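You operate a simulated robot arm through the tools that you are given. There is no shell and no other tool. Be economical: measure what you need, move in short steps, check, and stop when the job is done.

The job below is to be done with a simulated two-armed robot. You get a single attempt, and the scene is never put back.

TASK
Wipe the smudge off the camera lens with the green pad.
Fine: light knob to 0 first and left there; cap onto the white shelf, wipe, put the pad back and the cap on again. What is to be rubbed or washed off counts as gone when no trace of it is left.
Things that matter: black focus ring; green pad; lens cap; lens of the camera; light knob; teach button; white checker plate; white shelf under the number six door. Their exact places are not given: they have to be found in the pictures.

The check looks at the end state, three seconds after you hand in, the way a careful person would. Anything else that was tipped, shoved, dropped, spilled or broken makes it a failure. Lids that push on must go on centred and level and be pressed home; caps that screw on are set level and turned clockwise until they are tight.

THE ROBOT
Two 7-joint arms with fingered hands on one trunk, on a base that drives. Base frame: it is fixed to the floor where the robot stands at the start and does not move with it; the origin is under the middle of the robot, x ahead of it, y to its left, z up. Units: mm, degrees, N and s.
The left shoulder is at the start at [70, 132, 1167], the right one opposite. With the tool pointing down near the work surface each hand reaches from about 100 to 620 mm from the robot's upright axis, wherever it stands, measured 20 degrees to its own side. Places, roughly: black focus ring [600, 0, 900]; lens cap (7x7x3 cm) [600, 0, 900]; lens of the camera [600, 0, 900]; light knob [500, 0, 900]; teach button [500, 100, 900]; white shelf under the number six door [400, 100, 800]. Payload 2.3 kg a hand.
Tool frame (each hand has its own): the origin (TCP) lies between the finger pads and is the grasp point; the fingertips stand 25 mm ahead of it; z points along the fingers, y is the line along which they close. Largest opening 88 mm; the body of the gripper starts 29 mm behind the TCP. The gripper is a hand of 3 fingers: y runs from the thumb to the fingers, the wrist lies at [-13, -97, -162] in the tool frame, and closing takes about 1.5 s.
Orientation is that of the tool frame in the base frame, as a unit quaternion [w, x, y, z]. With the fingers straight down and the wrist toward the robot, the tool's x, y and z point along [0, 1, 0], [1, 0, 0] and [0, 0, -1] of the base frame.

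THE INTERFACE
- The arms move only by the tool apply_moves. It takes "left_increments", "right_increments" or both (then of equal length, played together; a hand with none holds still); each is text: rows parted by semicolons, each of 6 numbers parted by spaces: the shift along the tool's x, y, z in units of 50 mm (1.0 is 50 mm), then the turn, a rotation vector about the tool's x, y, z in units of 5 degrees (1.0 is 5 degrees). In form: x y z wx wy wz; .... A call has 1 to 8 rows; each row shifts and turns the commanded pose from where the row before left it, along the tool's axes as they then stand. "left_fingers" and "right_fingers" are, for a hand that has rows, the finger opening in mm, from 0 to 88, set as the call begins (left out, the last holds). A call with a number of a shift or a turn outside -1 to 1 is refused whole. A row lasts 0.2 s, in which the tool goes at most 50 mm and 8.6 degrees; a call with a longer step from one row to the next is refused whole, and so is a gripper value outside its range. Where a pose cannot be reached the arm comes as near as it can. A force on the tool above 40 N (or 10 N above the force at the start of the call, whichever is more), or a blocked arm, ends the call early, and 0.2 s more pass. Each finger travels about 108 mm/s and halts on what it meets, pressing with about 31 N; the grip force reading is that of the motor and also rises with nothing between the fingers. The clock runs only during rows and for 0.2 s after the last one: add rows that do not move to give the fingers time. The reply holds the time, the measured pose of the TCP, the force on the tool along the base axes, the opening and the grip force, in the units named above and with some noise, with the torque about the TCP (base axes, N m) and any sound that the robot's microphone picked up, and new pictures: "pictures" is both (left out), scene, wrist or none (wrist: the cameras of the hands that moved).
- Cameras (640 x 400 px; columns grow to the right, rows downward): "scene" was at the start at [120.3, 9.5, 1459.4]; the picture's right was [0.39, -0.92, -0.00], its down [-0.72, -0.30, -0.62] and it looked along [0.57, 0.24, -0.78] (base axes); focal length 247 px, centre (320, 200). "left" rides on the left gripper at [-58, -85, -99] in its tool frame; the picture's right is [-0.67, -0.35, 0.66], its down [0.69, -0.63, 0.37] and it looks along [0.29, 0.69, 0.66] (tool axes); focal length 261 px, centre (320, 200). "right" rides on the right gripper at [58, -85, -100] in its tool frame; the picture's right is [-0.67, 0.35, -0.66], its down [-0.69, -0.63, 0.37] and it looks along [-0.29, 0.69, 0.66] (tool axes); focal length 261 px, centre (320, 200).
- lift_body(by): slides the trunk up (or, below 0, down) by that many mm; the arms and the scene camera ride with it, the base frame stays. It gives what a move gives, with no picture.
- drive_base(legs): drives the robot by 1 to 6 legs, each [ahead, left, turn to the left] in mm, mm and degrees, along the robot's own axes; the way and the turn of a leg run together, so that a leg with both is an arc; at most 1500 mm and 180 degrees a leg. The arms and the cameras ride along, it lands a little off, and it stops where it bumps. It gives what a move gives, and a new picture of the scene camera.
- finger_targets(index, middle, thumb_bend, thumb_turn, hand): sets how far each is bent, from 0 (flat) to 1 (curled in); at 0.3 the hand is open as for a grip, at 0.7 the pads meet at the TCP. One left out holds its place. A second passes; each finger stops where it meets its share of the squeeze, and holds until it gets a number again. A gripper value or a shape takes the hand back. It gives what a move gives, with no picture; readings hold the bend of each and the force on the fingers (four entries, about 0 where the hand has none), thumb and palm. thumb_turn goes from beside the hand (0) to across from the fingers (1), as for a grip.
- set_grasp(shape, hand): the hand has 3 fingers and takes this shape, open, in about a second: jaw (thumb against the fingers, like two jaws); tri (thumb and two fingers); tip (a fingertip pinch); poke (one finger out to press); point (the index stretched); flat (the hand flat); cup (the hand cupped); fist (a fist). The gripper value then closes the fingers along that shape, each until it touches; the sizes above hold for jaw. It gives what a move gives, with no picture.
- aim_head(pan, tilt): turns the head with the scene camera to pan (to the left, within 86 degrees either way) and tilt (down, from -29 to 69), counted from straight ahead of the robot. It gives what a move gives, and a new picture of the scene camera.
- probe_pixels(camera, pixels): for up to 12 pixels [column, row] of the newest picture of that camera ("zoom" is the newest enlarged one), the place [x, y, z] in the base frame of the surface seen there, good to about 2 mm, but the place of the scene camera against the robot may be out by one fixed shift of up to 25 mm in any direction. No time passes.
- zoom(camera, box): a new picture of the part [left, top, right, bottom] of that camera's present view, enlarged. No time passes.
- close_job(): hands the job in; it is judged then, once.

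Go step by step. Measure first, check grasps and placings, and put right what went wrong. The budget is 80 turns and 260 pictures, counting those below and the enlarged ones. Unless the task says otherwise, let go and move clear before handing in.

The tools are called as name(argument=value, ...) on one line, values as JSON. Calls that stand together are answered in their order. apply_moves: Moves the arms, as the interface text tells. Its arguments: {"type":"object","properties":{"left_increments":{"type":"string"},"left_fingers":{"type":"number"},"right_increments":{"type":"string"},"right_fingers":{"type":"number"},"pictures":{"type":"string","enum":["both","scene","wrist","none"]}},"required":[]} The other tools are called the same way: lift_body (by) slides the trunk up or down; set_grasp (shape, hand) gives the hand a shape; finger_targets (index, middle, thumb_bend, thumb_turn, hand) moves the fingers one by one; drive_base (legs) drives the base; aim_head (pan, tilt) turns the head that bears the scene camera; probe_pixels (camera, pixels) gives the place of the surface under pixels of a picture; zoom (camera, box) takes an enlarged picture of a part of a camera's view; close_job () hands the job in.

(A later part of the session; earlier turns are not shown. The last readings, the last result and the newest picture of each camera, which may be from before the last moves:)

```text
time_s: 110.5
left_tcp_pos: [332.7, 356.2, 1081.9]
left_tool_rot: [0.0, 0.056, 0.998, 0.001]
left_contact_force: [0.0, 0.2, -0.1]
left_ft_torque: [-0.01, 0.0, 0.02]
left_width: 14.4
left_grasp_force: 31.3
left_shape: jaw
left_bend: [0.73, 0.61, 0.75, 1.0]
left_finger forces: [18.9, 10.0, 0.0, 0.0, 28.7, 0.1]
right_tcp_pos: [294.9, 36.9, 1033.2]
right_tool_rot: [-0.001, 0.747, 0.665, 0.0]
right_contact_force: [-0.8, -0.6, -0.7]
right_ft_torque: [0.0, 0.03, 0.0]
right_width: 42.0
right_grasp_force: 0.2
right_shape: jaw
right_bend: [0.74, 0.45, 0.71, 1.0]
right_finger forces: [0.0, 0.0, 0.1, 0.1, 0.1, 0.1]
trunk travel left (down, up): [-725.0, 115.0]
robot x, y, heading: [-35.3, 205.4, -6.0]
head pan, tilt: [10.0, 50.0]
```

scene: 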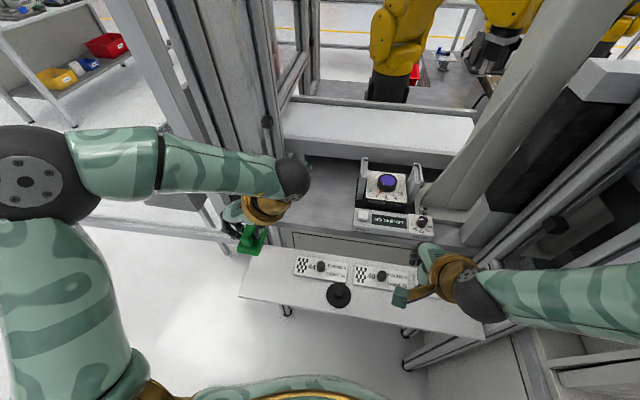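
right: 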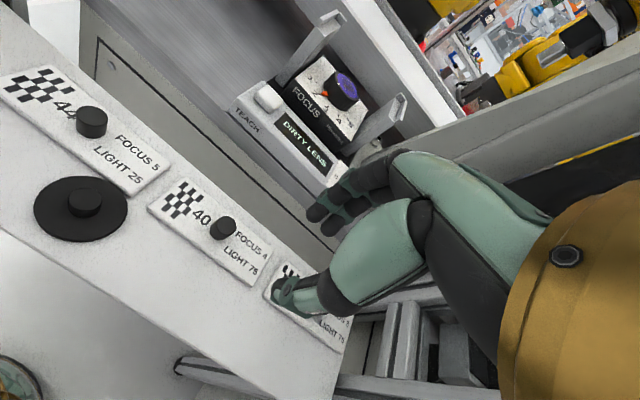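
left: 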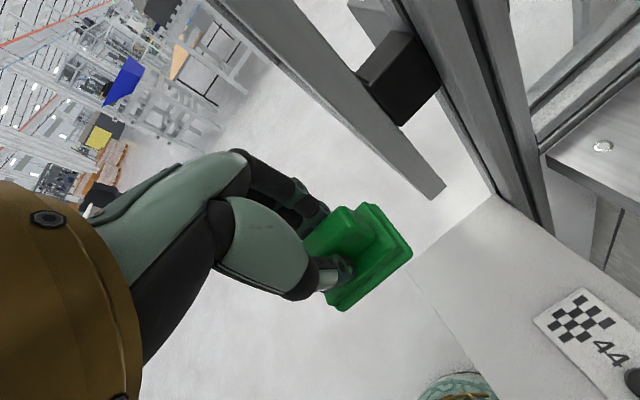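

I'll move above the pad's home spot and descend to z about 880.

apply_moves(left_increments="-0.53 0.23 0 0 0 0; -0.53 0.24 0.2 0 0 0; 0 0 0.8 0 0 0; 0 0 0.8 0 0 0; 0 0 0.8 0 0 0; 0 0 0.8 0 0 0; 0 0 0.6 0 0 0; 0 0 0 0 0 0")

zoom(camera="left", box=[280, 140, 560, 400])

probe_pixels(camera="left", pixels=[[410, 250], [340, 310], [370, 204], [520, 340], [480, 300]])

```text
time_s: 112.3
left_tcp_pos: [389.5, 374.3, 879.4]
left_tool_rot: [0.001, 0.057, 0.998, 0.001]
left_contact_force: [0.3, -0.2, -0.8]
left_ft_torque: [0.03, -0.03, -0.01]
left_width: 14.3
left_grasp_force: 31.0
left_shape: jaw
left_bend: [0.73, 0.61, 0.75, 1.0]
left_finger forces: [18.8, 10.0, 0.0, 0.0, 28.7, 0.0]
right_tcp_pos: [295.0, 37.0, 1032.8]
right_tool_rot: [-0.001, 0.746, 0.666, 0.001]
right_contact_force: [0.2, -0.1, 0.1]
right_ft_torque: [0.03, 0.0, 0.0]
right_width: 42.0
right_grasp_force: 0.1
right_shape: jaw
right_bend: [0.74, 0.45, 0.71, 1.0]
right_finger forces: [0.0, 0.0, 0.0, 0.0, 0.1, 0.0]
trunk travel left (down, up): [-725.0, 115.0]
robot x, y, heading: [-40.9, 203.7, -5.7]
head pan, tilt: [10.0, 50.0]
```

scene: 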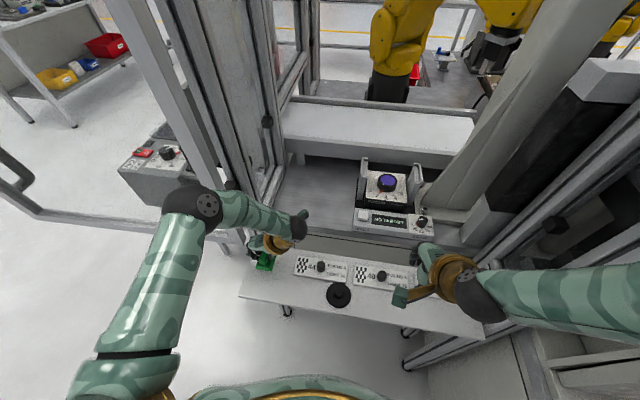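
left: 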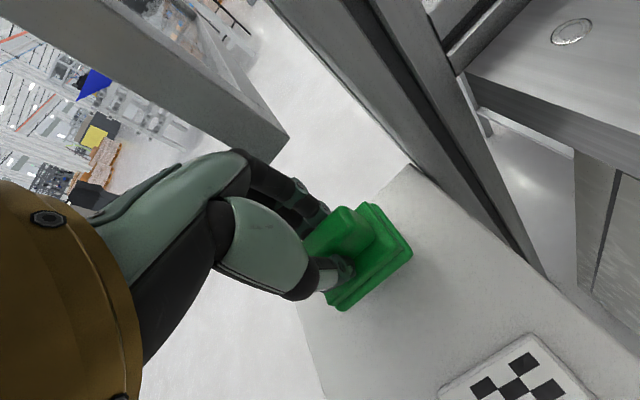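

```text
1.54 times, centred on (420, 270) of left
```

zoom: 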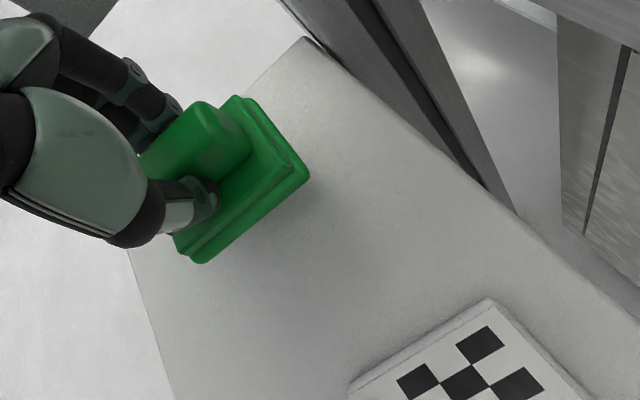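

```text
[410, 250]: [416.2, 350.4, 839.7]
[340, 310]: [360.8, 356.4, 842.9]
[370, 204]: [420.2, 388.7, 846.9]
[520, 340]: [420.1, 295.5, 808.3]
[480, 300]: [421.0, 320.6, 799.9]
```

The pad is aligned above its spot. I'll lower it to contact.

apply_moves(left_increments="0.02 0 0.3 0 0 0; 0 0 0.2 0 0 0; 0 0 0.06 0 0 0; 0 0 0 0 0 0", pictures="none")

apply_moves(left_increments="0 0 0.03 0 0 0; 0 0 0.03 0 0 0; 0 0 0 0 0 0", pictures="none")

```text
time_s: 113.3
left_tcp_pos: [387.3, 374.1, 853.6]
left_tool_rot: [0.0, 0.056, 0.998, 0.002]
left_contact_force: [0.4, -0.6, -0.9]
left_ft_torque: [-0.02, -0.01, 0.01]
left_width: 14.8
left_grasp_force: 31.0
left_shape: jaw
left_bend: [0.73, 0.61, 0.75, 1.0]
left_finger forces: [18.8, 9.9, 0.1, 0.1, 28.8, 0.1]
right_tcp_pos: [294.3, 38.4, 1032.5]
right_tool_rot: [-0.002, 0.746, 0.666, 0.0]
right_contact_force: [0.4, 0.0, -0.3]
right_ft_torque: [0.0, 0.0, 0.0]
right_width: 41.9
right_grasp_force: 0.1
right_shape: jaw
right_bend: [0.74, 0.45, 0.71, 1.0]
right_finger forces: [0.0, 0.1, 0.0, 0.0, 0.0, 0.0]
trunk travel left (down, up): [-725.0, 115.0]
robot x, y, heading: [-37.6, 205.6, -6.0]
head pan, tilt: [10.0, 50.0]
```

```text
time_s: 114.2
left_tcp_pos: [386.8, 374.3, 849.8]
left_tool_rot: [0.001, 0.057, 0.998, 0.001]
left_contact_force: [-0.3, -0.5, -1.2]
left_ft_torque: [-0.02, 0.01, -0.01]
left_width: 14.2
left_grasp_force: 30.8
left_shape: jaw
left_bend: [0.73, 0.61, 0.75, 1.0]
left_finger forces: [18.7, 9.9, 0.0, 0.0, 28.7, 0.0]
right_tcp_pos: [295.5, 37.2, 1032.7]
right_tool_rot: [-0.001, 0.746, 0.666, 0.001]
right_contact_force: [-0.1, 0.1, 0.2]
right_ft_torque: [0.05, -0.01, 0.01]
right_width: 41.8
right_grasp_force: 0.0
right_shape: jaw
right_bend: [0.74, 0.45, 0.71, 1.0]
right_finger forces: [0.0, 0.0, 0.0, 0.0, 0.0, 0.1]
trunk travel left (down, up): [-725.0, 115.0]
robot x, y, heading: [-36.1, 203.8, -5.9]
head pan, tilt: [10.0, 50.0]
```

apply_moves(left_increments="0 0 0.03 0 0 0; 0 0 0.02 0 0 0; 0 0 0 0 0 0", pictures="none")

apply_moves(left_increments="0 0 0.02 0 0 0; 0 0 0 0 0 0", pictures="wrist")

```text
time_s: 115.0
left_tcp_pos: [386.8, 374.2, 847.5]
left_tool_rot: [0.0, 0.057, 0.998, 0.0]
left_contact_force: [0.0, -0.1, 0.1]
left_ft_torque: [0.0, 0.0, -0.04]
left_width: 14.4
left_grasp_force: 30.9
left_shape: jaw
left_bend: [0.73, 0.61, 0.75, 1.0]
left_finger forces: [18.7, 9.9, 0.0, 0.0, 28.7, 0.1]
right_tcp_pos: [294.5, 36.7, 1032.9]
right_tool_rot: [-0.001, 0.746, 0.666, 0.0]
right_contact_force: [0.0, 0.6, 0.0]
right_ft_torque: [0.02, -0.01, -0.02]
right_width: 41.9
right_grasp_force: 0.1
right_shape: jaw
right_bend: [0.74, 0.45, 0.71, 1.0]
right_finger forces: [0.1, 0.1, 0.0, 0.0, 0.0, 0.1]
trunk travel left (down, up): [-725.0, 115.0]
robot x, y, heading: [-32.0, 206.2, -6.0]
head pan, tilt: [10.0, 50.0]
```

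```text
time_s: 115.5
left_tcp_pos: [386.8, 374.4, 846.6]
left_tool_rot: [0.001, 0.058, 0.998, 0.001]
left_contact_force: [0.4, -0.3, -1.1]
left_ft_torque: [0.01, 0.03, 0.01]
left_width: 14.5
left_grasp_force: 31.0
left_shape: jaw
left_bend: [0.73, 0.61, 0.75, 1.0]
left_finger forces: [18.8, 10.0, 0.1, 0.0, 28.7, 0.1]
right_tcp_pos: [295.3, 38.4, 1031.9]
right_tool_rot: [-0.001, 0.746, 0.666, 0.001]
right_contact_force: [0.1, -0.5, -0.5]
right_ft_torque: [-0.01, 0.01, -0.02]
right_width: 41.9
right_grasp_force: 0.1
right_shape: jaw
right_bend: [0.74, 0.45, 0.71, 1.0]
right_finger forces: [0.0, 0.0, 0.0, 0.1, 0.1, 0.0]
trunk travel left (down, up): [-725.0, 115.0]
robot x, y, heading: [-37.4, 205.4, -5.8]
head pan, tilt: [10.0, 50.0]
```

left: 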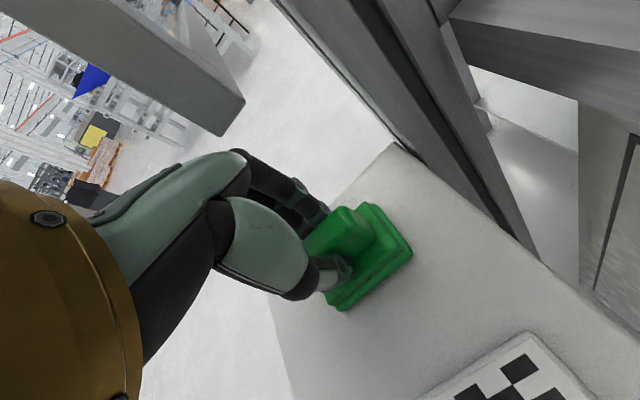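

apply_moves(left_increments="0 0 0.02 0 0 0; 0 0 0.02 0 0 0; 0 0 0 0 0 0", pictures="none")

```text
time_s: 116.3
left_tcp_pos: [386.6, 374.1, 844.9]
left_tool_rot: [0.001, 0.056, 0.998, 0.002]
left_contact_force: [2.5, 0.2, 7.3]
left_ft_torque: [0.12, -0.05, 0.0]
left_width: 14.3
left_grasp_force: 31.2
left_shape: jaw
left_bend: [0.73, 0.61, 0.75, 1.0]
left_finger forces: [19.0, 11.2, 0.0, 0.0, 29.6, 0.0]
right_tcp_pos: [294.0, 36.7, 1032.5]
right_tool_rot: [-0.001, 0.746, 0.666, 0.001]
right_contact_force: [0.4, 0.6, 0.7]
right_ft_torque: [0.01, -0.02, -0.01]
right_width: 41.9
right_grasp_force: 0.1
right_shape: jaw
right_bend: [0.74, 0.45, 0.71, 1.0]
right_finger forces: [0.0, 0.0, 0.0, 0.1, 0.0, 0.0]
trunk travel left (down, up): [-725.0, 115.0]
robot x, y, heading: [-32.9, 205.2, -5.9]
head pan, tilt: [10.0, 50.0]
```

Contact at 7 N, so the pad is seated. I'll release and lift straight up.

apply_moves(left_increments="0 0 0 0 0 0; 0 0 0 0 0 0; 0 0 0 0 0 0; 0 0 -0.4 0 0 0; 0 0 -0.8 0 0 0; 0 0 -0.9 0 0 0; 0 0 -0.9 0 0 0; 0 0 -0.9 0 0 0", left_fingers=42)

zoom(camera="left", box=[340, 200, 600, 400])

```text
time_s: 118.2
left_tcp_pos: [386.1, 375.9, 1039.2]
left_tool_rot: [0.002, 0.057, 0.998, 0.0]
left_contact_force: [1.0, 0.6, -0.4]
left_ft_torque: [0.0, -0.01, 0.02]
left_width: 41.6
left_grasp_force: 0.0
left_shape: jaw
left_bend: [0.74, 0.46, 0.71, 1.0]
left_finger forces: [0.1, 0.0, 0.0, 0.0, 0.0, 0.0]
right_tcp_pos: [295.0, 37.2, 1032.9]
right_tool_rot: [0.0, 0.746, 0.666, 0.001]
right_contact_force: [-0.2, 0.3, -0.7]
right_ft_torque: [0.0, 0.0, 0.0]
right_width: 41.8
right_grasp_force: 0.1
right_shape: jaw
right_bend: [0.74, 0.45, 0.71, 1.0]
right_finger forces: [0.1, 0.0, 0.0, 0.1, 0.0, 0.0]
trunk travel left (down, up): [-725.0, 115.0]
robot x, y, heading: [-36.8, 209.1, -5.9]
head pan, tilt: [10.0, 50.0]
```

scene: 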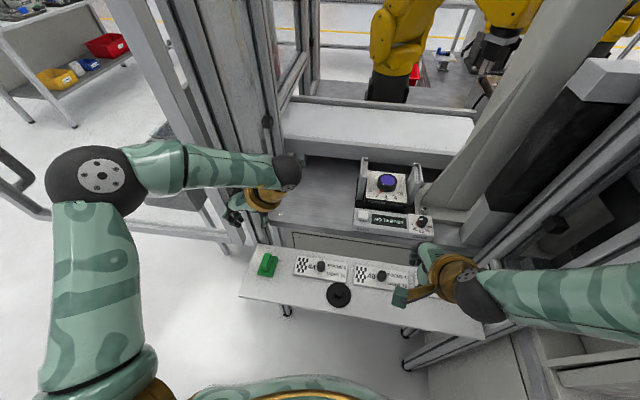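
left: 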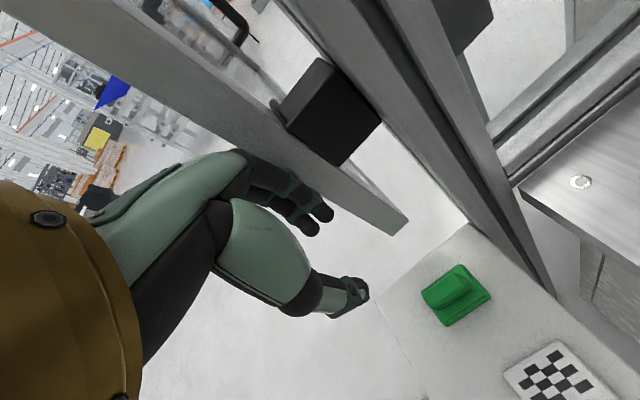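

```text
2.00 times, centred on (470, 300) of left
```

zoom: 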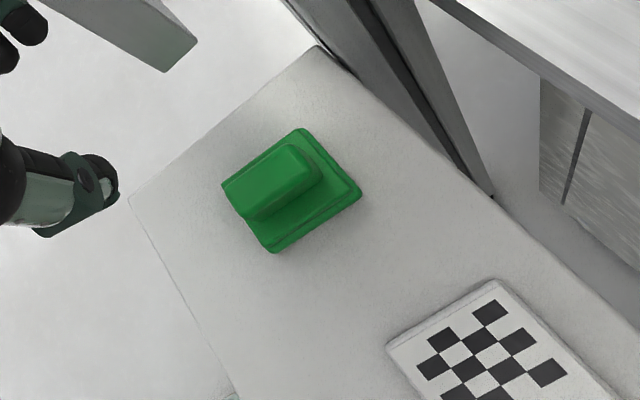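

The pad is back in place. I'll retract the left hand up and back to its neutral pose, then bring the right hand over the cap.

apply_moves(left_increments="0.5 0 -0.8 0 0 0; 0.5 0 -0.8 0 0 0; 0.5 0 -0.8 0 0 0; 0.3 0 -0.5 0 0 1; 0 0 0 0 0 1; 0 0 0 0 0 1; 0 0 0 0 0 1; 0 0 0 0 0 1", pictures="none")

apply_moves(left_increments="0 0 0 0 0 1; 0 0 0 0 0 1; 0 0 0 0 0 1; 0 0 0 0 0 1; 0 0 0 0 0 1; 0 0 0 0 0 1; 0 0 0 0 0 1; 0 0 0 0 0 1", pictures="none")

apply_moves(left_increments="0 0 0 0 0 1; 0 0 0 0 0 1; 0 0 0 0 0 1; 0 0 0 0 0 1; 0 0 0 0 0 0; 0 0 0 0 0 0; 0 0 0 0 0 0; 0 0 0 0 0 0", right_increments="0.48 0.03 0 0 0 0; 0.48 0.03 0 0 0 0; 0.48 0.03 0 0 0 0; 0.48 0.03 0 0 0 0; 0.48 0.03 0 0 0 0; 0.5 0.02 0 0 0 0; 0 0 0.5 0 0 0; 0 0 0.5 0 0 0")

zoom(camera="right", box=[100, 180, 380, 380])

```text
time_s: 120.0
left_tcp_pos: [296.5, 384.4, 1184.3]
left_tool_rot: [0.0, 0.272, 0.962, 0.0]
left_contact_force: [-0.2, -1.0, 0.9]
left_ft_torque: [-0.02, -0.02, -0.05]
left_width: 41.5
left_grasp_force: 0.0
left_shape: jaw
left_bend: [0.74, 0.46, 0.71, 1.0]
left_finger forces: [0.0, 0.0, 0.0, 0.0, 0.0, 0.0]
right_tcp_pos: [294.9, 37.7, 1033.1]
right_tool_rot: [-0.001, 0.746, 0.666, 0.001]
right_contact_force: [0.1, -0.4, 0.6]
right_ft_torque: [-0.03, 0.0, 0.0]
right_width: 42.0
right_grasp_force: 0.0
right_shape: jaw
right_bend: [0.74, 0.45, 0.71, 1.0]
right_finger forces: [0.1, 0.0, 0.1, 0.0, 0.1, 0.0]
trunk travel left (down, up): [-725.0, 115.0]
robot x, y, heading: [-36.6, 203.7, -6.0]
head pan, tilt: [10.0, 50.0]
```

```text
time_s: 121.8
left_tcp_pos: [297.4, 384.4, 1185.0]
left_tool_rot: [0.0, 0.584, 0.812, 0.0]
left_contact_force: [-0.9, 0.6, 0.2]
left_ft_torque: [0.03, -0.03, 0.03]
left_width: 41.9
left_grasp_force: 0.0
left_shape: jaw
left_bend: [0.74, 0.46, 0.71, 1.0]
left_finger forces: [0.0, 0.0, 0.0, 0.0, 0.1, 0.0]
right_tcp_pos: [293.9, 36.9, 1032.5]
right_tool_rot: [-0.001, 0.746, 0.666, 0.001]
right_contact_force: [-0.2, 0.0, -0.1]
right_ft_torque: [0.02, -0.02, -0.01]
right_width: 42.3
right_grasp_force: 0.1
right_shape: jaw
right_bend: [0.74, 0.45, 0.71, 1.0]
right_finger forces: [0.0, 0.0, 0.0, 0.1, 0.1, 0.1]
trunk travel left (down, up): [-725.0, 115.0]
robot x, y, heading: [-34.9, 206.1, -6.1]
head pan, tilt: [10.0, 50.0]
```

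```text
time_s: 123.5
left_tcp_pos: [298.3, 382.8, 1184.1]
left_tool_rot: [0.0, 0.716, 0.698, 0.0]
left_contact_force: [0.1, -0.2, 0.9]
left_ft_torque: [0.01, 0.03, 0.02]
left_width: 41.4
left_grasp_force: 0.1
left_shape: jaw
left_bend: [0.74, 0.46, 0.71, 1.0]
left_finger forces: [0.0, 0.0, 0.1, 0.0, 0.1, 0.1]
right_tcp_pos: [325.9, 181.2, 994.5]
right_tool_rot: [-0.01, 0.753, 0.658, 0.02]
right_contact_force: [0.7, 1.1, -0.3]
right_ft_torque: [0.0, -0.02, -0.02]
right_width: 41.9
right_grasp_force: 0.1
right_shape: jaw
right_bend: [0.74, 0.45, 0.71, 1.0]
right_finger forces: [0.0, 0.0, 0.0, 0.1, 0.0, 0.0]
trunk travel left (down, up): [-725.0, 115.0]
robot x, y, heading: [-36.9, 205.8, -6.1]
head pan, tilt: [10.0, 50.0]
```

scene: 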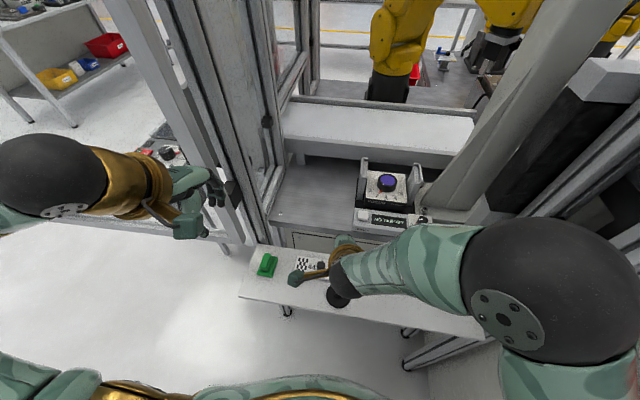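
right: 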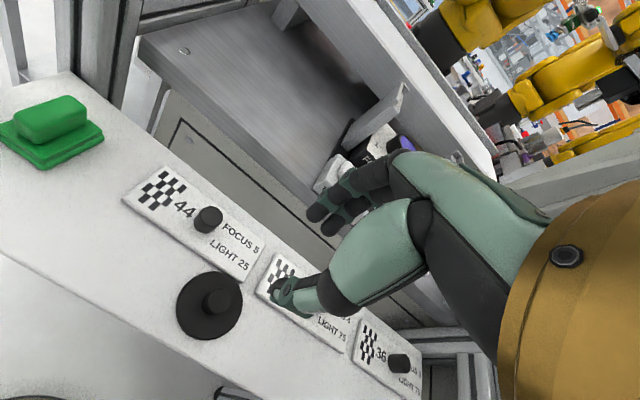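
left: 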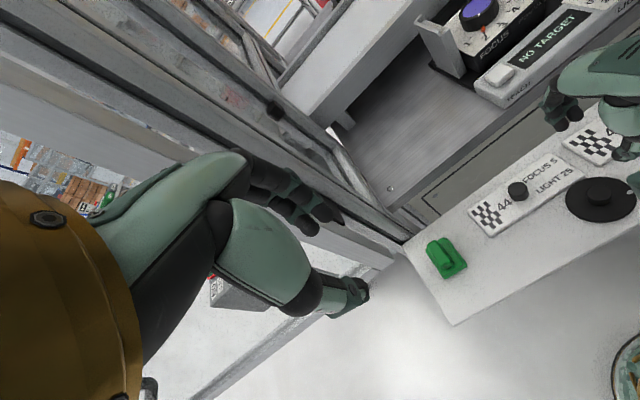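

```text
2.00 times, centred on (240, 280) of right
```

zoom: 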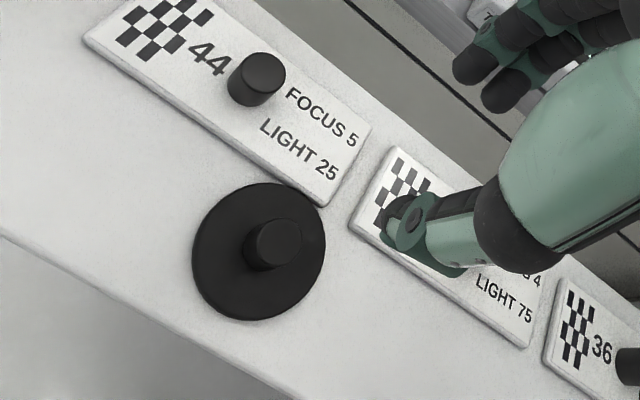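

probe_pixels(camera="zoom", pixels=[[278, 242], [262, 242], [295, 242], [278, 226], [278, 258], [200, 260], [320, 240], [262, 190], [255, 312]])

apply_moves(right_increments="0 0 0.2 0 0 0; 0 0 0 0 0 0; 0 0 0 0 0 0", pictures="none")

```text
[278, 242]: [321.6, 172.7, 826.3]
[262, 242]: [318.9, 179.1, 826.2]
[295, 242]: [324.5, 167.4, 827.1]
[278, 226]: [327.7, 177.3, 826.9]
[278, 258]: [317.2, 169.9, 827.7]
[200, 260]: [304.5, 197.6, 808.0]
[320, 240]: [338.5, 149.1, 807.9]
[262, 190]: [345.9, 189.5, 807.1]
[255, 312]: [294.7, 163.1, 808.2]
```

```text
time_s: 124.3
left_tcp_pos: [297.6, 384.2, 1185.3]
left_tool_rot: [0.0, 0.716, 0.698, 0.001]
left_contact_force: [-0.3, 0.2, -0.2]
left_ft_torque: [0.03, 0.02, -0.03]
left_width: 41.8
left_grasp_force: 0.0
left_shape: jaw
left_bend: [0.74, 0.46, 0.71, 1.0]
left_finger forces: [0.0, 0.1, 0.2, 0.0, 0.1, 0.2]
right_tcp_pos: [325.5, 178.3, 981.6]
right_tool_rot: [-0.015, 0.757, 0.653, 0.017]
right_contact_force: [-0.7, -0.6, -0.8]
right_ft_torque: [-0.01, 0.03, 0.0]
right_width: 41.8
right_grasp_force: 0.0
right_shape: jaw
right_bend: [0.74, 0.45, 0.71, 1.0]
right_finger forces: [0.0, 0.0, 0.0, 0.1, 0.1, 0.0]
trunk travel left (down, up): [-725.0, 115.0]
robot x, y, heading: [-31.7, 205.6, -6.0]
head pan, tilt: [10.0, 50.0]
```

The right hand tracks with a 2.6° tilt here, a different elbow posture from last time. I'll swing out forward and return the way I came earlier.

apply_moves(right_increments="-0.2 0.6 -0.4 0 0 0; -0.3 0.7 -0.4 0 0 0; -0.3 0.7 -0.4 0 0 0; -0.3 0.7 -0.4 0 0 0; -0.3 0.7 -0.2 0 0 0; -0.2 0.4 0 0 0 0; 0 0 0 0 0 0", pictures="scene")

```text
time_s: 126.0
left_tcp_pos: [296.8, 383.9, 1185.1]
left_tool_rot: [0.0, 0.717, 0.698, 0.001]
left_contact_force: [-0.6, 0.3, 0.5]
left_ft_torque: [-0.03, -0.02, 0.02]
left_width: 41.4
left_grasp_force: 0.0
left_shape: jaw
left_bend: [0.74, 0.46, 0.71, 1.0]
left_finger forces: [0.1, 0.0, 0.1, 0.1, 0.0, 0.1]
right_tcp_pos: [500.9, 78.8, 1063.4]
right_tool_rot: [-0.001, 0.746, 0.666, 0.0]
right_contact_force: [0.3, 0.4, 0.3]
right_ft_torque: [-0.03, -0.02, 0.02]
right_width: 41.9
right_grasp_force: 0.1
right_shape: jaw
right_bend: [0.74, 0.45, 0.71, 1.0]
right_finger forces: [0.0, 0.1, 0.0, 0.1, 0.0, 0.0]
trunk travel left (down, up): [-725.0, 115.0]
robot x, y, heading: [-36.3, 207.8, -5.9]
head pan, tilt: [10.0, 50.0]
```

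scene: 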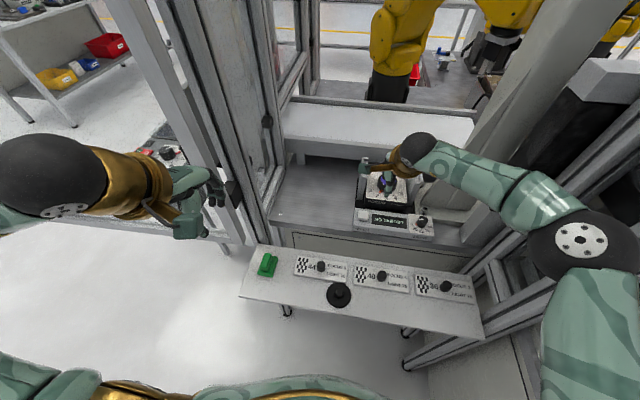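

apply_moves(right_increments="0.3 -0.76 0 0 0 0; 0.3 -0.76 0 0 0 0; 0.3 -0.76 0.2 0 0 0; 0.3 -0.76 0.4 0 0 0; 0.32 -0.76 0.5 0 0 0; 0 0 0.5 0 0 0; 0 0 0 0 0 0; 0 0 0 0 0 0", pictures="both")

zoom(camera="right", box=[120, 200, 340, 380])

```text
time_s: 127.8
left_tcp_pos: [296.5, 383.9, 1184.5]
left_tool_rot: [0.0, 0.717, 0.697, 0.001]
left_contact_force: [0.3, 0.0, 0.8]
left_ft_torque: [0.04, -0.01, -0.01]
left_width: 42.1
left_grasp_force: 0.0
left_shape: jaw
left_bend: [0.74, 0.46, 0.71, 1.0]
left_finger forces: [0.0, 0.0, 0.0, 0.1, 0.1, 0.0]
right_tcp_pos: [318.4, 177.1, 981.1]
right_tool_rot: [-0.001, 0.746, 0.666, 0.001]
right_contact_force: [0.6, 0.8, -0.2]
right_ft_torque: [0.0, 0.0, 0.04]
right_width: 41.6
right_grasp_force: 0.0
right_shape: jaw
right_bend: [0.74, 0.45, 0.71, 1.0]
right_finger forces: [0.0, 0.1, 0.0, 0.1, 0.0, 0.1]
trunk travel left (down, up): [-725.0, 115.0]
robot x, y, heading: [-35.6, 208.2, -6.1]
head pan, tilt: [10.0, 50.0]
```

scene: 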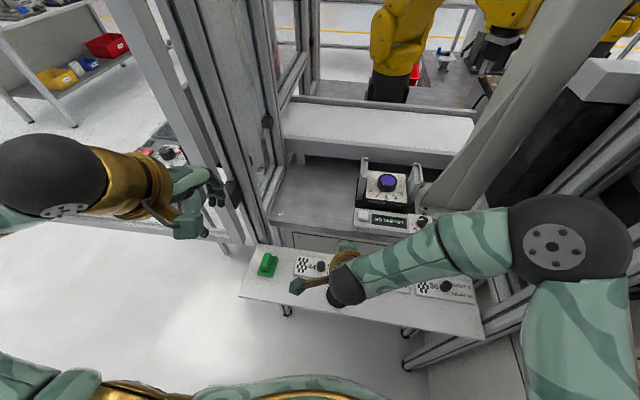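
right: 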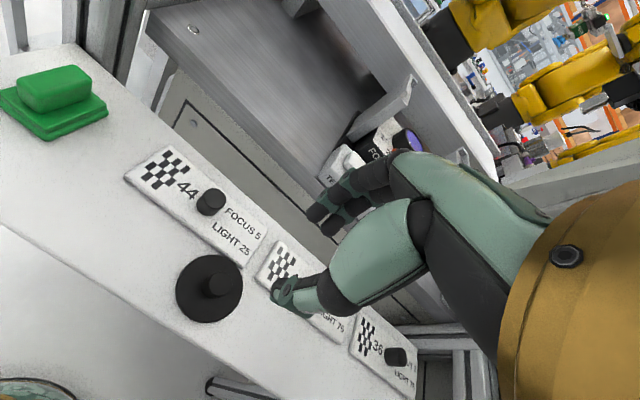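

```text
2.22 times, centred on (230, 290) of right
5 turns are left
```

zoom: 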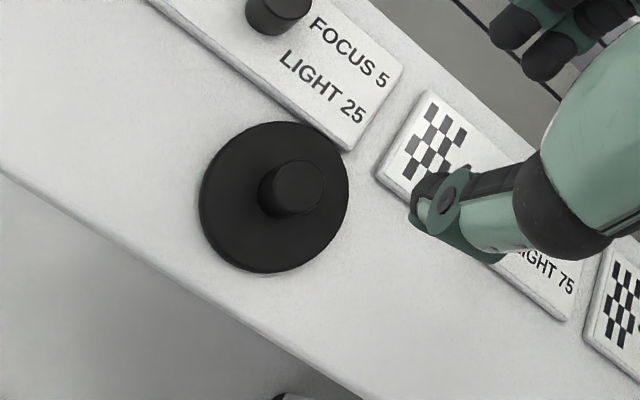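

The hand is level again and the cap is in view. Only 5 turns are left, so I'll chain: probe the cap, descend, grip, lift, carry forward and drive to the lens stance.

probe_pixels(camera="zoom", pixels=[[298, 187], [280, 187], [317, 187], [298, 168], [298, 206], [206, 200], [344, 185], [285, 127], [265, 266], [335, 140], [215, 245]])

apply_moves(right_increments="0 0.04 0.7 0 0 0; 0 0 0.7 0 0 0; 0 0 0.7 0 0 0; 0 0 0.5 0 0 0; 0 0 0.2 0 0 0; 0 0 0.07 0 0 0; 0 0 0 0 0 0", right_fingers=42, pictures="none")

apply_moves(right_increments="0 0 0 0 0 0; 0 0 0 0 0 0; 0 0 0 0 0 0; 0 0 0 0 0 0; 0 0 0 0 0 0; 0 0 0 0 0 0; 0 0 0 0 0 0; 0 0 0 0 0 0", right_fingers=0, pictures="none")

apply_moves(right_increments="0 0 -0.3 0 0 0; 0 0 -0.6 0 0 0; 0 0 -0.7 0 0 0; 0 0 -0.7 0 0 0; 0 0 -0.6 0 0 0; -0.3 0.76 -0.5 0 0 0; -0.3 0.76 -0.5 0 0 0; -0.3 0.76 -0.4 0 0 0", pictures="wrist")

apply_moves(right_increments="-0.3 0.76 -0.2 0 0 0; -0.32 0.76 0 0 0 0; 0 0 0 0 0 0", pictures="none")

drive_base(legs=[[100, 0, 0]])

apply_moves(right_increments="0 0 0 0 0 0; 0 0 0 0 0 0; 0 0 0 0 0 0", pictures="both")

zoom(camera="right", box=[140, 140, 380, 360])

```text
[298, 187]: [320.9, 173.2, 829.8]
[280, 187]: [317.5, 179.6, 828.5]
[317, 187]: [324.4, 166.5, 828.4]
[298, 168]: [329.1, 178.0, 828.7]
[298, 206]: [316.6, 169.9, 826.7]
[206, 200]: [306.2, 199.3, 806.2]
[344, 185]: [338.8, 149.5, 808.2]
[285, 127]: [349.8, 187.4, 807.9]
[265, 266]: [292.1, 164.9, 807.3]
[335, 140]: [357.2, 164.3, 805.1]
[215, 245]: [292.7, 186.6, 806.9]
```

```text
time_s: 129.3
left_tcp_pos: [298.4, 383.2, 1184.4]
left_tool_rot: [0.0, 0.717, 0.697, 0.001]
left_contact_force: [-0.1, 1.2, -0.9]
left_ft_torque: [-0.01, -0.01, 0.01]
left_width: 41.5
left_grasp_force: 0.1
left_shape: jaw
left_bend: [0.74, 0.46, 0.71, 1.0]
left_finger forces: [0.0, 0.0, 0.0, 0.0, 0.0, 0.0]
right_tcp_pos: [320.6, 176.8, 838.7]
right_tool_rot: [0.0, 0.746, 0.666, 0.001]
right_contact_force: [-1.0, -0.5, -0.1]
right_ft_torque: [0.0, 0.01, 0.0]
right_width: 42.1
right_grasp_force: 0.1
right_shape: jaw
right_bend: [0.74, 0.45, 0.71, 1.0]
right_finger forces: [0.0, 0.1, 0.0, 0.0, 0.0, 0.0]
trunk travel left (down, up): [-725.0, 115.0]
robot x, y, heading: [-38.2, 207.5, -5.7]
head pan, tilt: [10.0, 50.0]
```

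```text
time_s: 131.2
left_tcp_pos: [297.2, 383.6, 1185.0]
left_tool_rot: [0.0, 0.716, 0.698, 0.001]
left_contact_force: [1.1, -0.6, 0.5]
left_ft_torque: [0.01, 0.03, -0.01]
left_width: 41.8
left_grasp_force: 0.0
left_shape: jaw
left_bend: [0.74, 0.46, 0.71, 1.0]
left_finger forces: [0.0, 0.1, 0.0, 0.0, 0.1, 0.0]
right_tcp_pos: [320.5, 176.1, 838.3]
right_tool_rot: [-0.001, 0.746, 0.666, 0.001]
right_contact_force: [0.3, -0.6, 0.1]
right_ft_torque: [0.03, -0.03, 0.04]
right_width: 14.8
right_grasp_force: 30.9
right_shape: jaw
right_bend: [0.73, 0.59, 0.75, 1.0]
right_finger forces: [15.1, 11.1, 0.0, 0.0, 24.9, 0.0]
trunk travel left (down, up): [-725.0, 115.0]
robot x, y, heading: [-37.6, 205.8, -6.4]
head pan, tilt: [10.0, 50.0]
```

```text
time_s: 132.9
left_tcp_pos: [298.5, 382.8, 1185.3]
left_tool_rot: [0.0, 0.716, 0.698, 0.0]
left_contact_force: [0.0, 0.1, 0.4]
left_ft_torque: [0.02, 0.04, 0.01]
left_width: 41.8
left_grasp_force: 0.0
left_shape: jaw
left_bend: [0.74, 0.46, 0.71, 1.0]
left_finger forces: [0.0, 0.0, 0.0, 0.0, 0.0, 0.1]
right_tcp_pos: [429.4, 116.4, 1053.7]
right_tool_rot: [-0.002, 0.747, 0.665, 0.0]
right_contact_force: [0.5, 0.5, -0.3]
right_ft_torque: [0.04, 0.04, 0.0]
right_width: 14.3
right_grasp_force: 31.6
right_shape: jaw
right_bend: [0.73, 0.59, 0.75, 1.0]
right_finger forces: [13.9, 14.1, 0.0, 0.0, 24.3, 0.0]
trunk travel left (down, up): [-725.0, 115.0]
robot x, y, heading: [-34.2, 207.2, -5.9]
head pan, tilt: [10.0, 50.0]
```

right: 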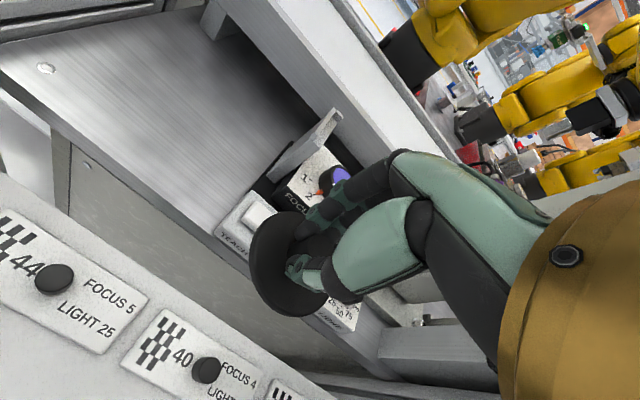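

```text
time_s: 133.8
left_tcp_pos: [296.0, 384.4, 1184.3]
left_tool_rot: [-0.001, 0.716, 0.698, 0.002]
left_contact_force: [0.5, 0.0, -0.6]
left_ft_torque: [0.03, -0.03, 0.02]
left_width: 41.5
left_grasp_force: 0.0
left_shape: jaw
left_bend: [0.74, 0.46, 0.71, 1.0]
left_finger forces: [0.0, 0.0, 0.1, 0.1, 0.1, 0.0]
right_tcp_pos: [501.0, 80.0, 1065.5]
right_tool_rot: [-0.001, 0.746, 0.666, 0.0]
right_contact_force: [0.0, 1.3, 0.3]
right_ft_torque: [0.0, -0.01, -0.01]
right_width: 13.9
right_grasp_force: 30.9
right_shape: jaw
right_bend: [0.73, 0.59, 0.75, 1.0]
right_finger forces: [13.6, 14.2, 0.0, 0.0, 24.6, 0.0]
trunk travel left (down, up): [-725.0, 115.0]
robot x, y, heading: [-33.2, 204.6, -6.0]
head pan, tilt: [10.0, 50.0]
```

```text
time_s: 134.9
left_tcp_pos: [392.2, 374.6, 1186.4]
left_tool_rot: [0.001, 0.716, 0.698, 0.003]
left_contact_force: [0.0, 0.7, 0.0]
left_ft_torque: [0.0, -0.01, -0.03]
left_width: 41.7
left_grasp_force: 0.1
left_shape: jaw
left_bend: [0.74, 0.46, 0.71, 1.0]
left_finger forces: [0.0, 0.0, 0.0, 0.0, 0.0, 0.0]
right_tcp_pos: [596.2, 69.7, 1067.0]
right_tool_rot: [0.0, 0.746, 0.666, 0.001]
right_contact_force: [0.1, 0.2, -0.1]
right_ft_torque: [-0.02, -0.03, -0.01]
right_width: 14.3
right_grasp_force: 31.2
right_shape: jaw
right_bend: [0.73, 0.59, 0.75, 1.0]
right_finger forces: [13.6, 14.3, 0.1, 0.0, 24.5, 0.1]
trunk travel left (down, up): [-725.0, 115.0]
robot x, y, heading: [61.0, 195.0, -5.9]
head pan, tilt: [10.0, 50.0]
```

scene: 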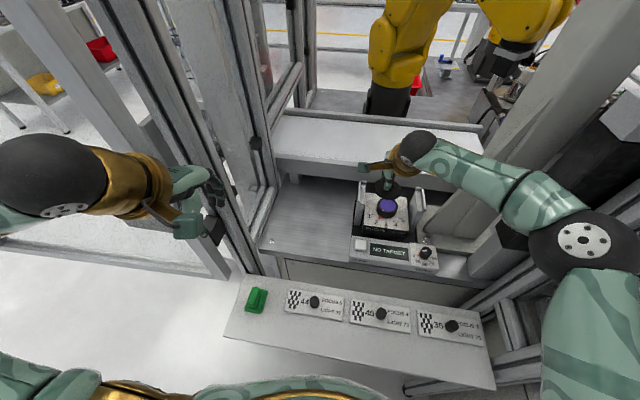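

```text
time_s: 135.7
left_tcp_pos: [396.7, 372.3, 1185.0]
left_tool_rot: [-0.001, 0.716, 0.698, 0.0]
left_contact_force: [0.4, 0.0, -0.7]
left_ft_torque: [-0.02, -0.06, 0.0]
left_width: 41.8
left_grasp_force: 0.0
left_shape: jaw
left_bend: [0.74, 0.46, 0.71, 1.0]
left_finger forces: [0.0, 0.0, 0.0, 0.1, 0.0, 0.0]
right_tcp_pos: [599.9, 68.3, 1064.7]
right_tool_rot: [-0.001, 0.746, 0.666, 0.001]
right_contact_force: [0.4, -0.3, -0.1]
right_ft_torque: [-0.01, 0.01, 0.01]
right_width: 14.1
right_grasp_force: 31.3
right_shape: jaw
right_bend: [0.73, 0.59, 0.75, 1.0]
right_finger forces: [13.7, 14.2, 0.0, 0.0, 24.5, 0.1]
trunk travel left (down, up): [-725.0, 115.0]
robot x, y, heading: [66.0, 196.3, -5.7]
head pan, tilt: [10.0, 50.0]
```

scene: 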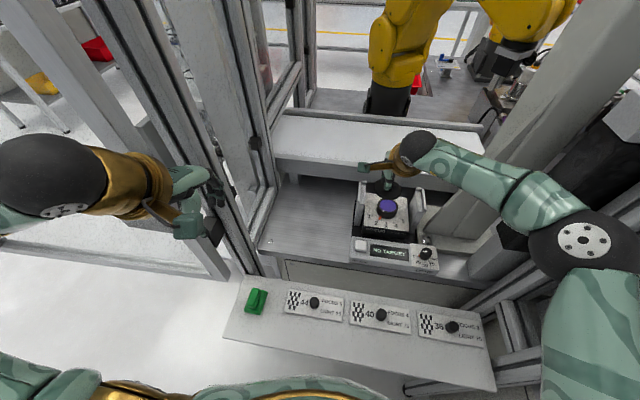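
right: 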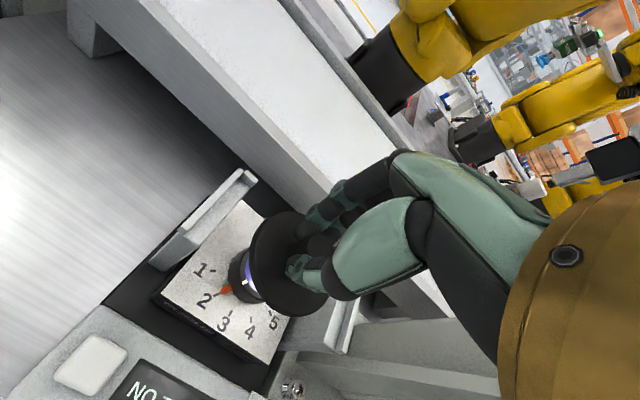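

```text
1.82 times, centred on (260, 250) of right
4 turns are left
```

zoom: 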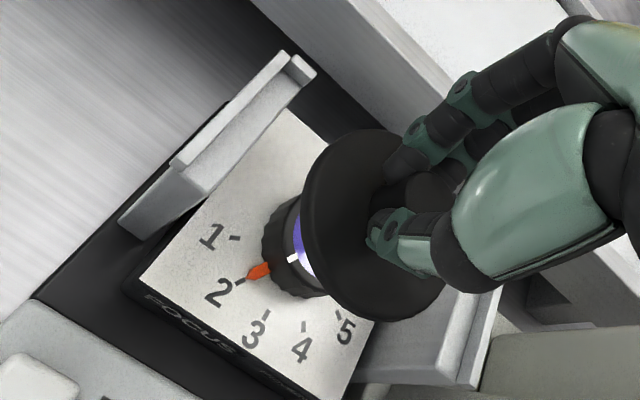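

Cap gripped (31 N), with nearly the same offset as originally. I'll move over the lens to about 8 mm above seating, take averaged readings, and look.

apply_moves(right_increments="-0.22 0.3 0.2 0 0 0; -0.21 0.287 0.3 0 0 0; 0 0 0.4 0 0 0; 0 0 0.4 0 0 0; 0 0 0.2 0 0 0; 0 0 0 0 0 0; 0 0 0 0 0 0", pictures="none")

apply_moves(right_increments="0 0 0 0 0 0; 0 0 0 0 0 0", pictures="none")

apply_moves(right_increments="0 0 0 0 0 0; 0 0 0 0 0 0", pictures="none")

apply_moves(right_increments="0 0 0 0 0 0; 0 0 0 0 0 0", pictures="both")

zoom(camera="right", box=[200, 190, 340, 330])

zoom(camera="scene", box=[340, 160, 440, 250])

zoom(camera="left", box=[400, 0, 640, 200])

```text
time_s: 137.3
left_tcp_pos: [395.5, 372.4, 1184.3]
left_tool_rot: [0.0, 0.717, 0.697, 0.001]
left_contact_force: [-0.7, 0.9, -1.1]
left_ft_torque: [-0.02, 0.01, 0.01]
left_width: 41.6
left_grasp_force: 0.2
left_shape: jaw
left_bend: [0.74, 0.46, 0.71, 1.0]
left_finger forces: [0.0, 0.0, 0.1, 0.1, 0.0, 0.0]
right_tcp_pos: [625.2, 46.7, 990.6]
right_tool_rot: [0.0, 0.746, 0.666, 0.002]
right_contact_force: [0.8, 0.9, -1.1]
right_ft_torque: [-0.04, 0.04, 0.04]
right_width: 14.2
right_grasp_force: 31.1
right_shape: jaw
right_bend: [0.73, 0.59, 0.76, 1.0]
right_finger forces: [13.7, 14.4, 0.0, 0.0, 24.4, 0.0]
trunk travel left (down, up): [-725.0, 115.0]
robot x, y, heading: [63.2, 195.1, -5.9]
head pan, tilt: [10.0, 50.0]
```

```text
time_s: 137.9
left_tcp_pos: [395.7, 373.3, 1185.5]
left_tool_rot: [0.0, 0.716, 0.698, 0.002]
left_contact_force: [-0.7, -0.6, 0.4]
left_ft_torque: [0.0, -0.01, -0.03]
left_width: 41.3
left_grasp_force: 0.0
left_shape: jaw
left_bend: [0.74, 0.46, 0.71, 1.0]
left_finger forces: [0.0, 0.1, 0.0, 0.0, 0.1, 0.0]
right_tcp_pos: [626.4, 46.6, 991.0]
right_tool_rot: [0.0, 0.746, 0.666, 0.001]
right_contact_force: [0.1, -0.2, -0.8]
right_ft_torque: [-0.02, 0.01, 0.01]
right_width: 14.0
right_grasp_force: 31.1
right_shape: jaw
right_bend: [0.73, 0.59, 0.76, 1.0]
right_finger forces: [13.7, 14.3, 0.0, 0.0, 24.5, 0.0]
trunk travel left (down, up): [-725.0, 115.0]
robot x, y, heading: [62.4, 199.1, -6.0]
head pan, tilt: [10.0, 50.0]
```

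```text
time_s: 138.5
left_tcp_pos: [395.4, 373.1, 1183.8]
left_tool_rot: [0.0, 0.717, 0.697, 0.0]
left_contact_force: [0.5, -0.3, 0.1]
left_ft_torque: [-0.03, 0.01, 0.03]
left_width: 41.7
left_grasp_force: 0.2
left_shape: jaw
left_bend: [0.74, 0.46, 0.71, 1.0]
left_finger forces: [0.1, 0.0, 0.1, 0.1, 0.1, 0.1]
right_tcp_pos: [625.0, 46.1, 989.9]
right_tool_rot: [-0.001, 0.746, 0.666, 0.001]
right_contact_force: [0.0, -0.1, -0.7]
right_ft_torque: [0.03, -0.01, -0.01]
right_width: 14.2
right_grasp_force: 30.7
right_shape: jaw
right_bend: [0.73, 0.59, 0.76, 1.0]
right_finger forces: [13.6, 14.4, 0.1, 0.0, 24.5, 0.1]
trunk travel left (down, up): [-725.0, 115.0]
robot x, y, heading: [65.3, 194.2, -5.6]
head pan, tilt: [10.0, 50.0]
```

```text
time_s: 139.1
left_tcp_pos: [395.0, 373.3, 1184.6]
left_tool_rot: [0.0, 0.716, 0.698, 0.001]
left_contact_force: [-0.1, 0.9, -0.8]
left_ft_torque: [-0.02, -0.02, 0.01]
left_width: 41.5
left_grasp_force: 0.1
left_shape: jaw
left_bend: [0.74, 0.46, 0.71, 1.0]
left_finger forces: [0.0, 0.0, 0.0, 0.0, 0.0, 0.1]
right_tcp_pos: [625.4, 45.0, 990.9]
right_tool_rot: [-0.001, 0.746, 0.666, 0.0]
right_contact_force: [-0.4, 0.1, 0.1]
right_ft_torque: [0.04, 0.02, 0.06]
right_width: 14.0
right_grasp_force: 31.3
right_shape: jaw
right_bend: [0.73, 0.59, 0.76, 1.0]
right_finger forces: [13.6, 14.3, 0.0, 0.0, 24.5, 0.0]
trunk travel left (down, up): [-725.0, 115.0]
robot x, y, heading: [65.0, 190.8, -5.8]
head pan, tilt: [10.0, 50.0]
```

scene: 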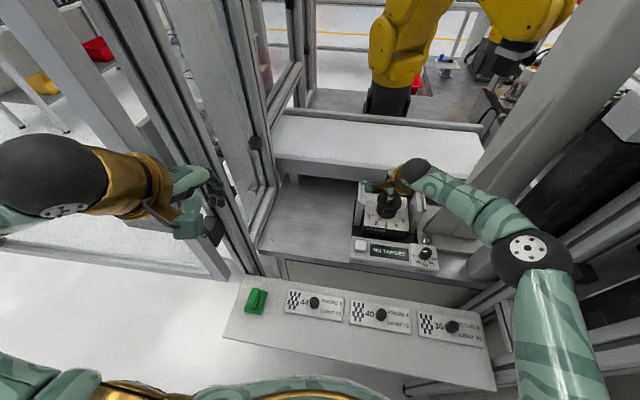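
right: 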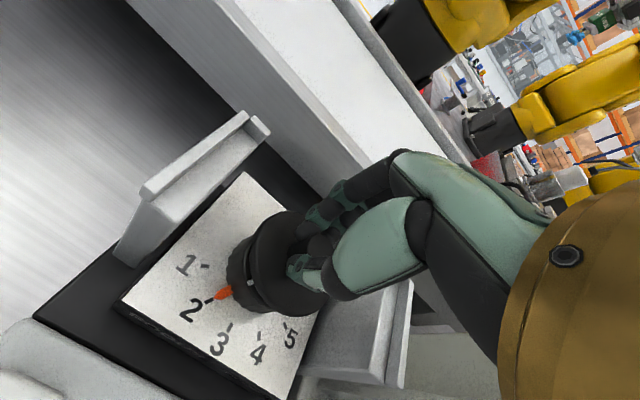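

```text
2.86 times, centred on (270, 260) of right
```

zoom: 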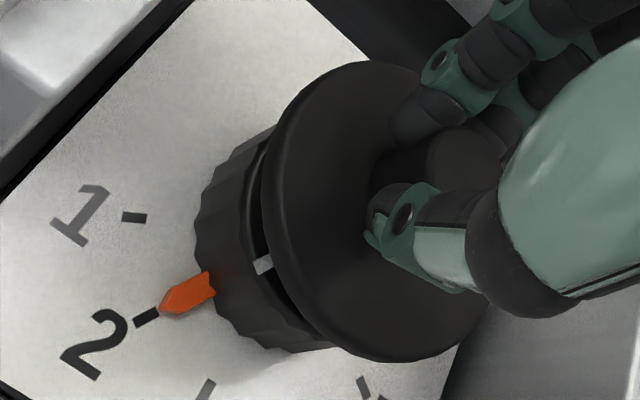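

```text
4.44 times, centred on (390, 205) of scene
```

zoom: 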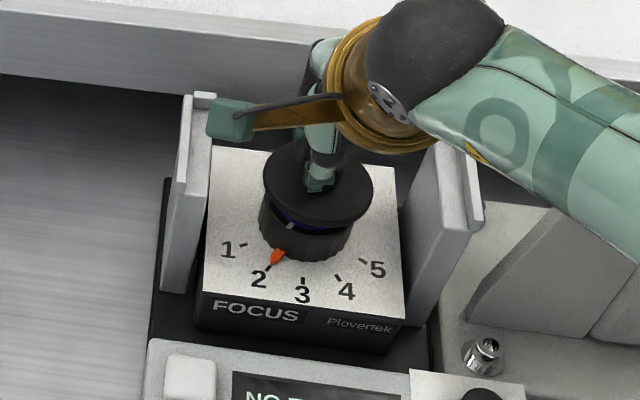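

```text
2.00 times, centred on (520, 100) of left
3 turns are left
```

zoom: 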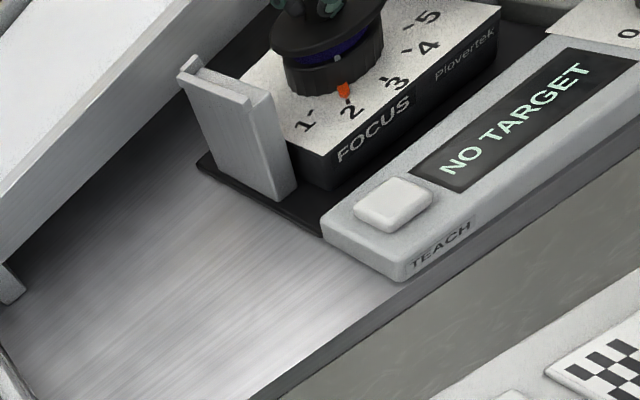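

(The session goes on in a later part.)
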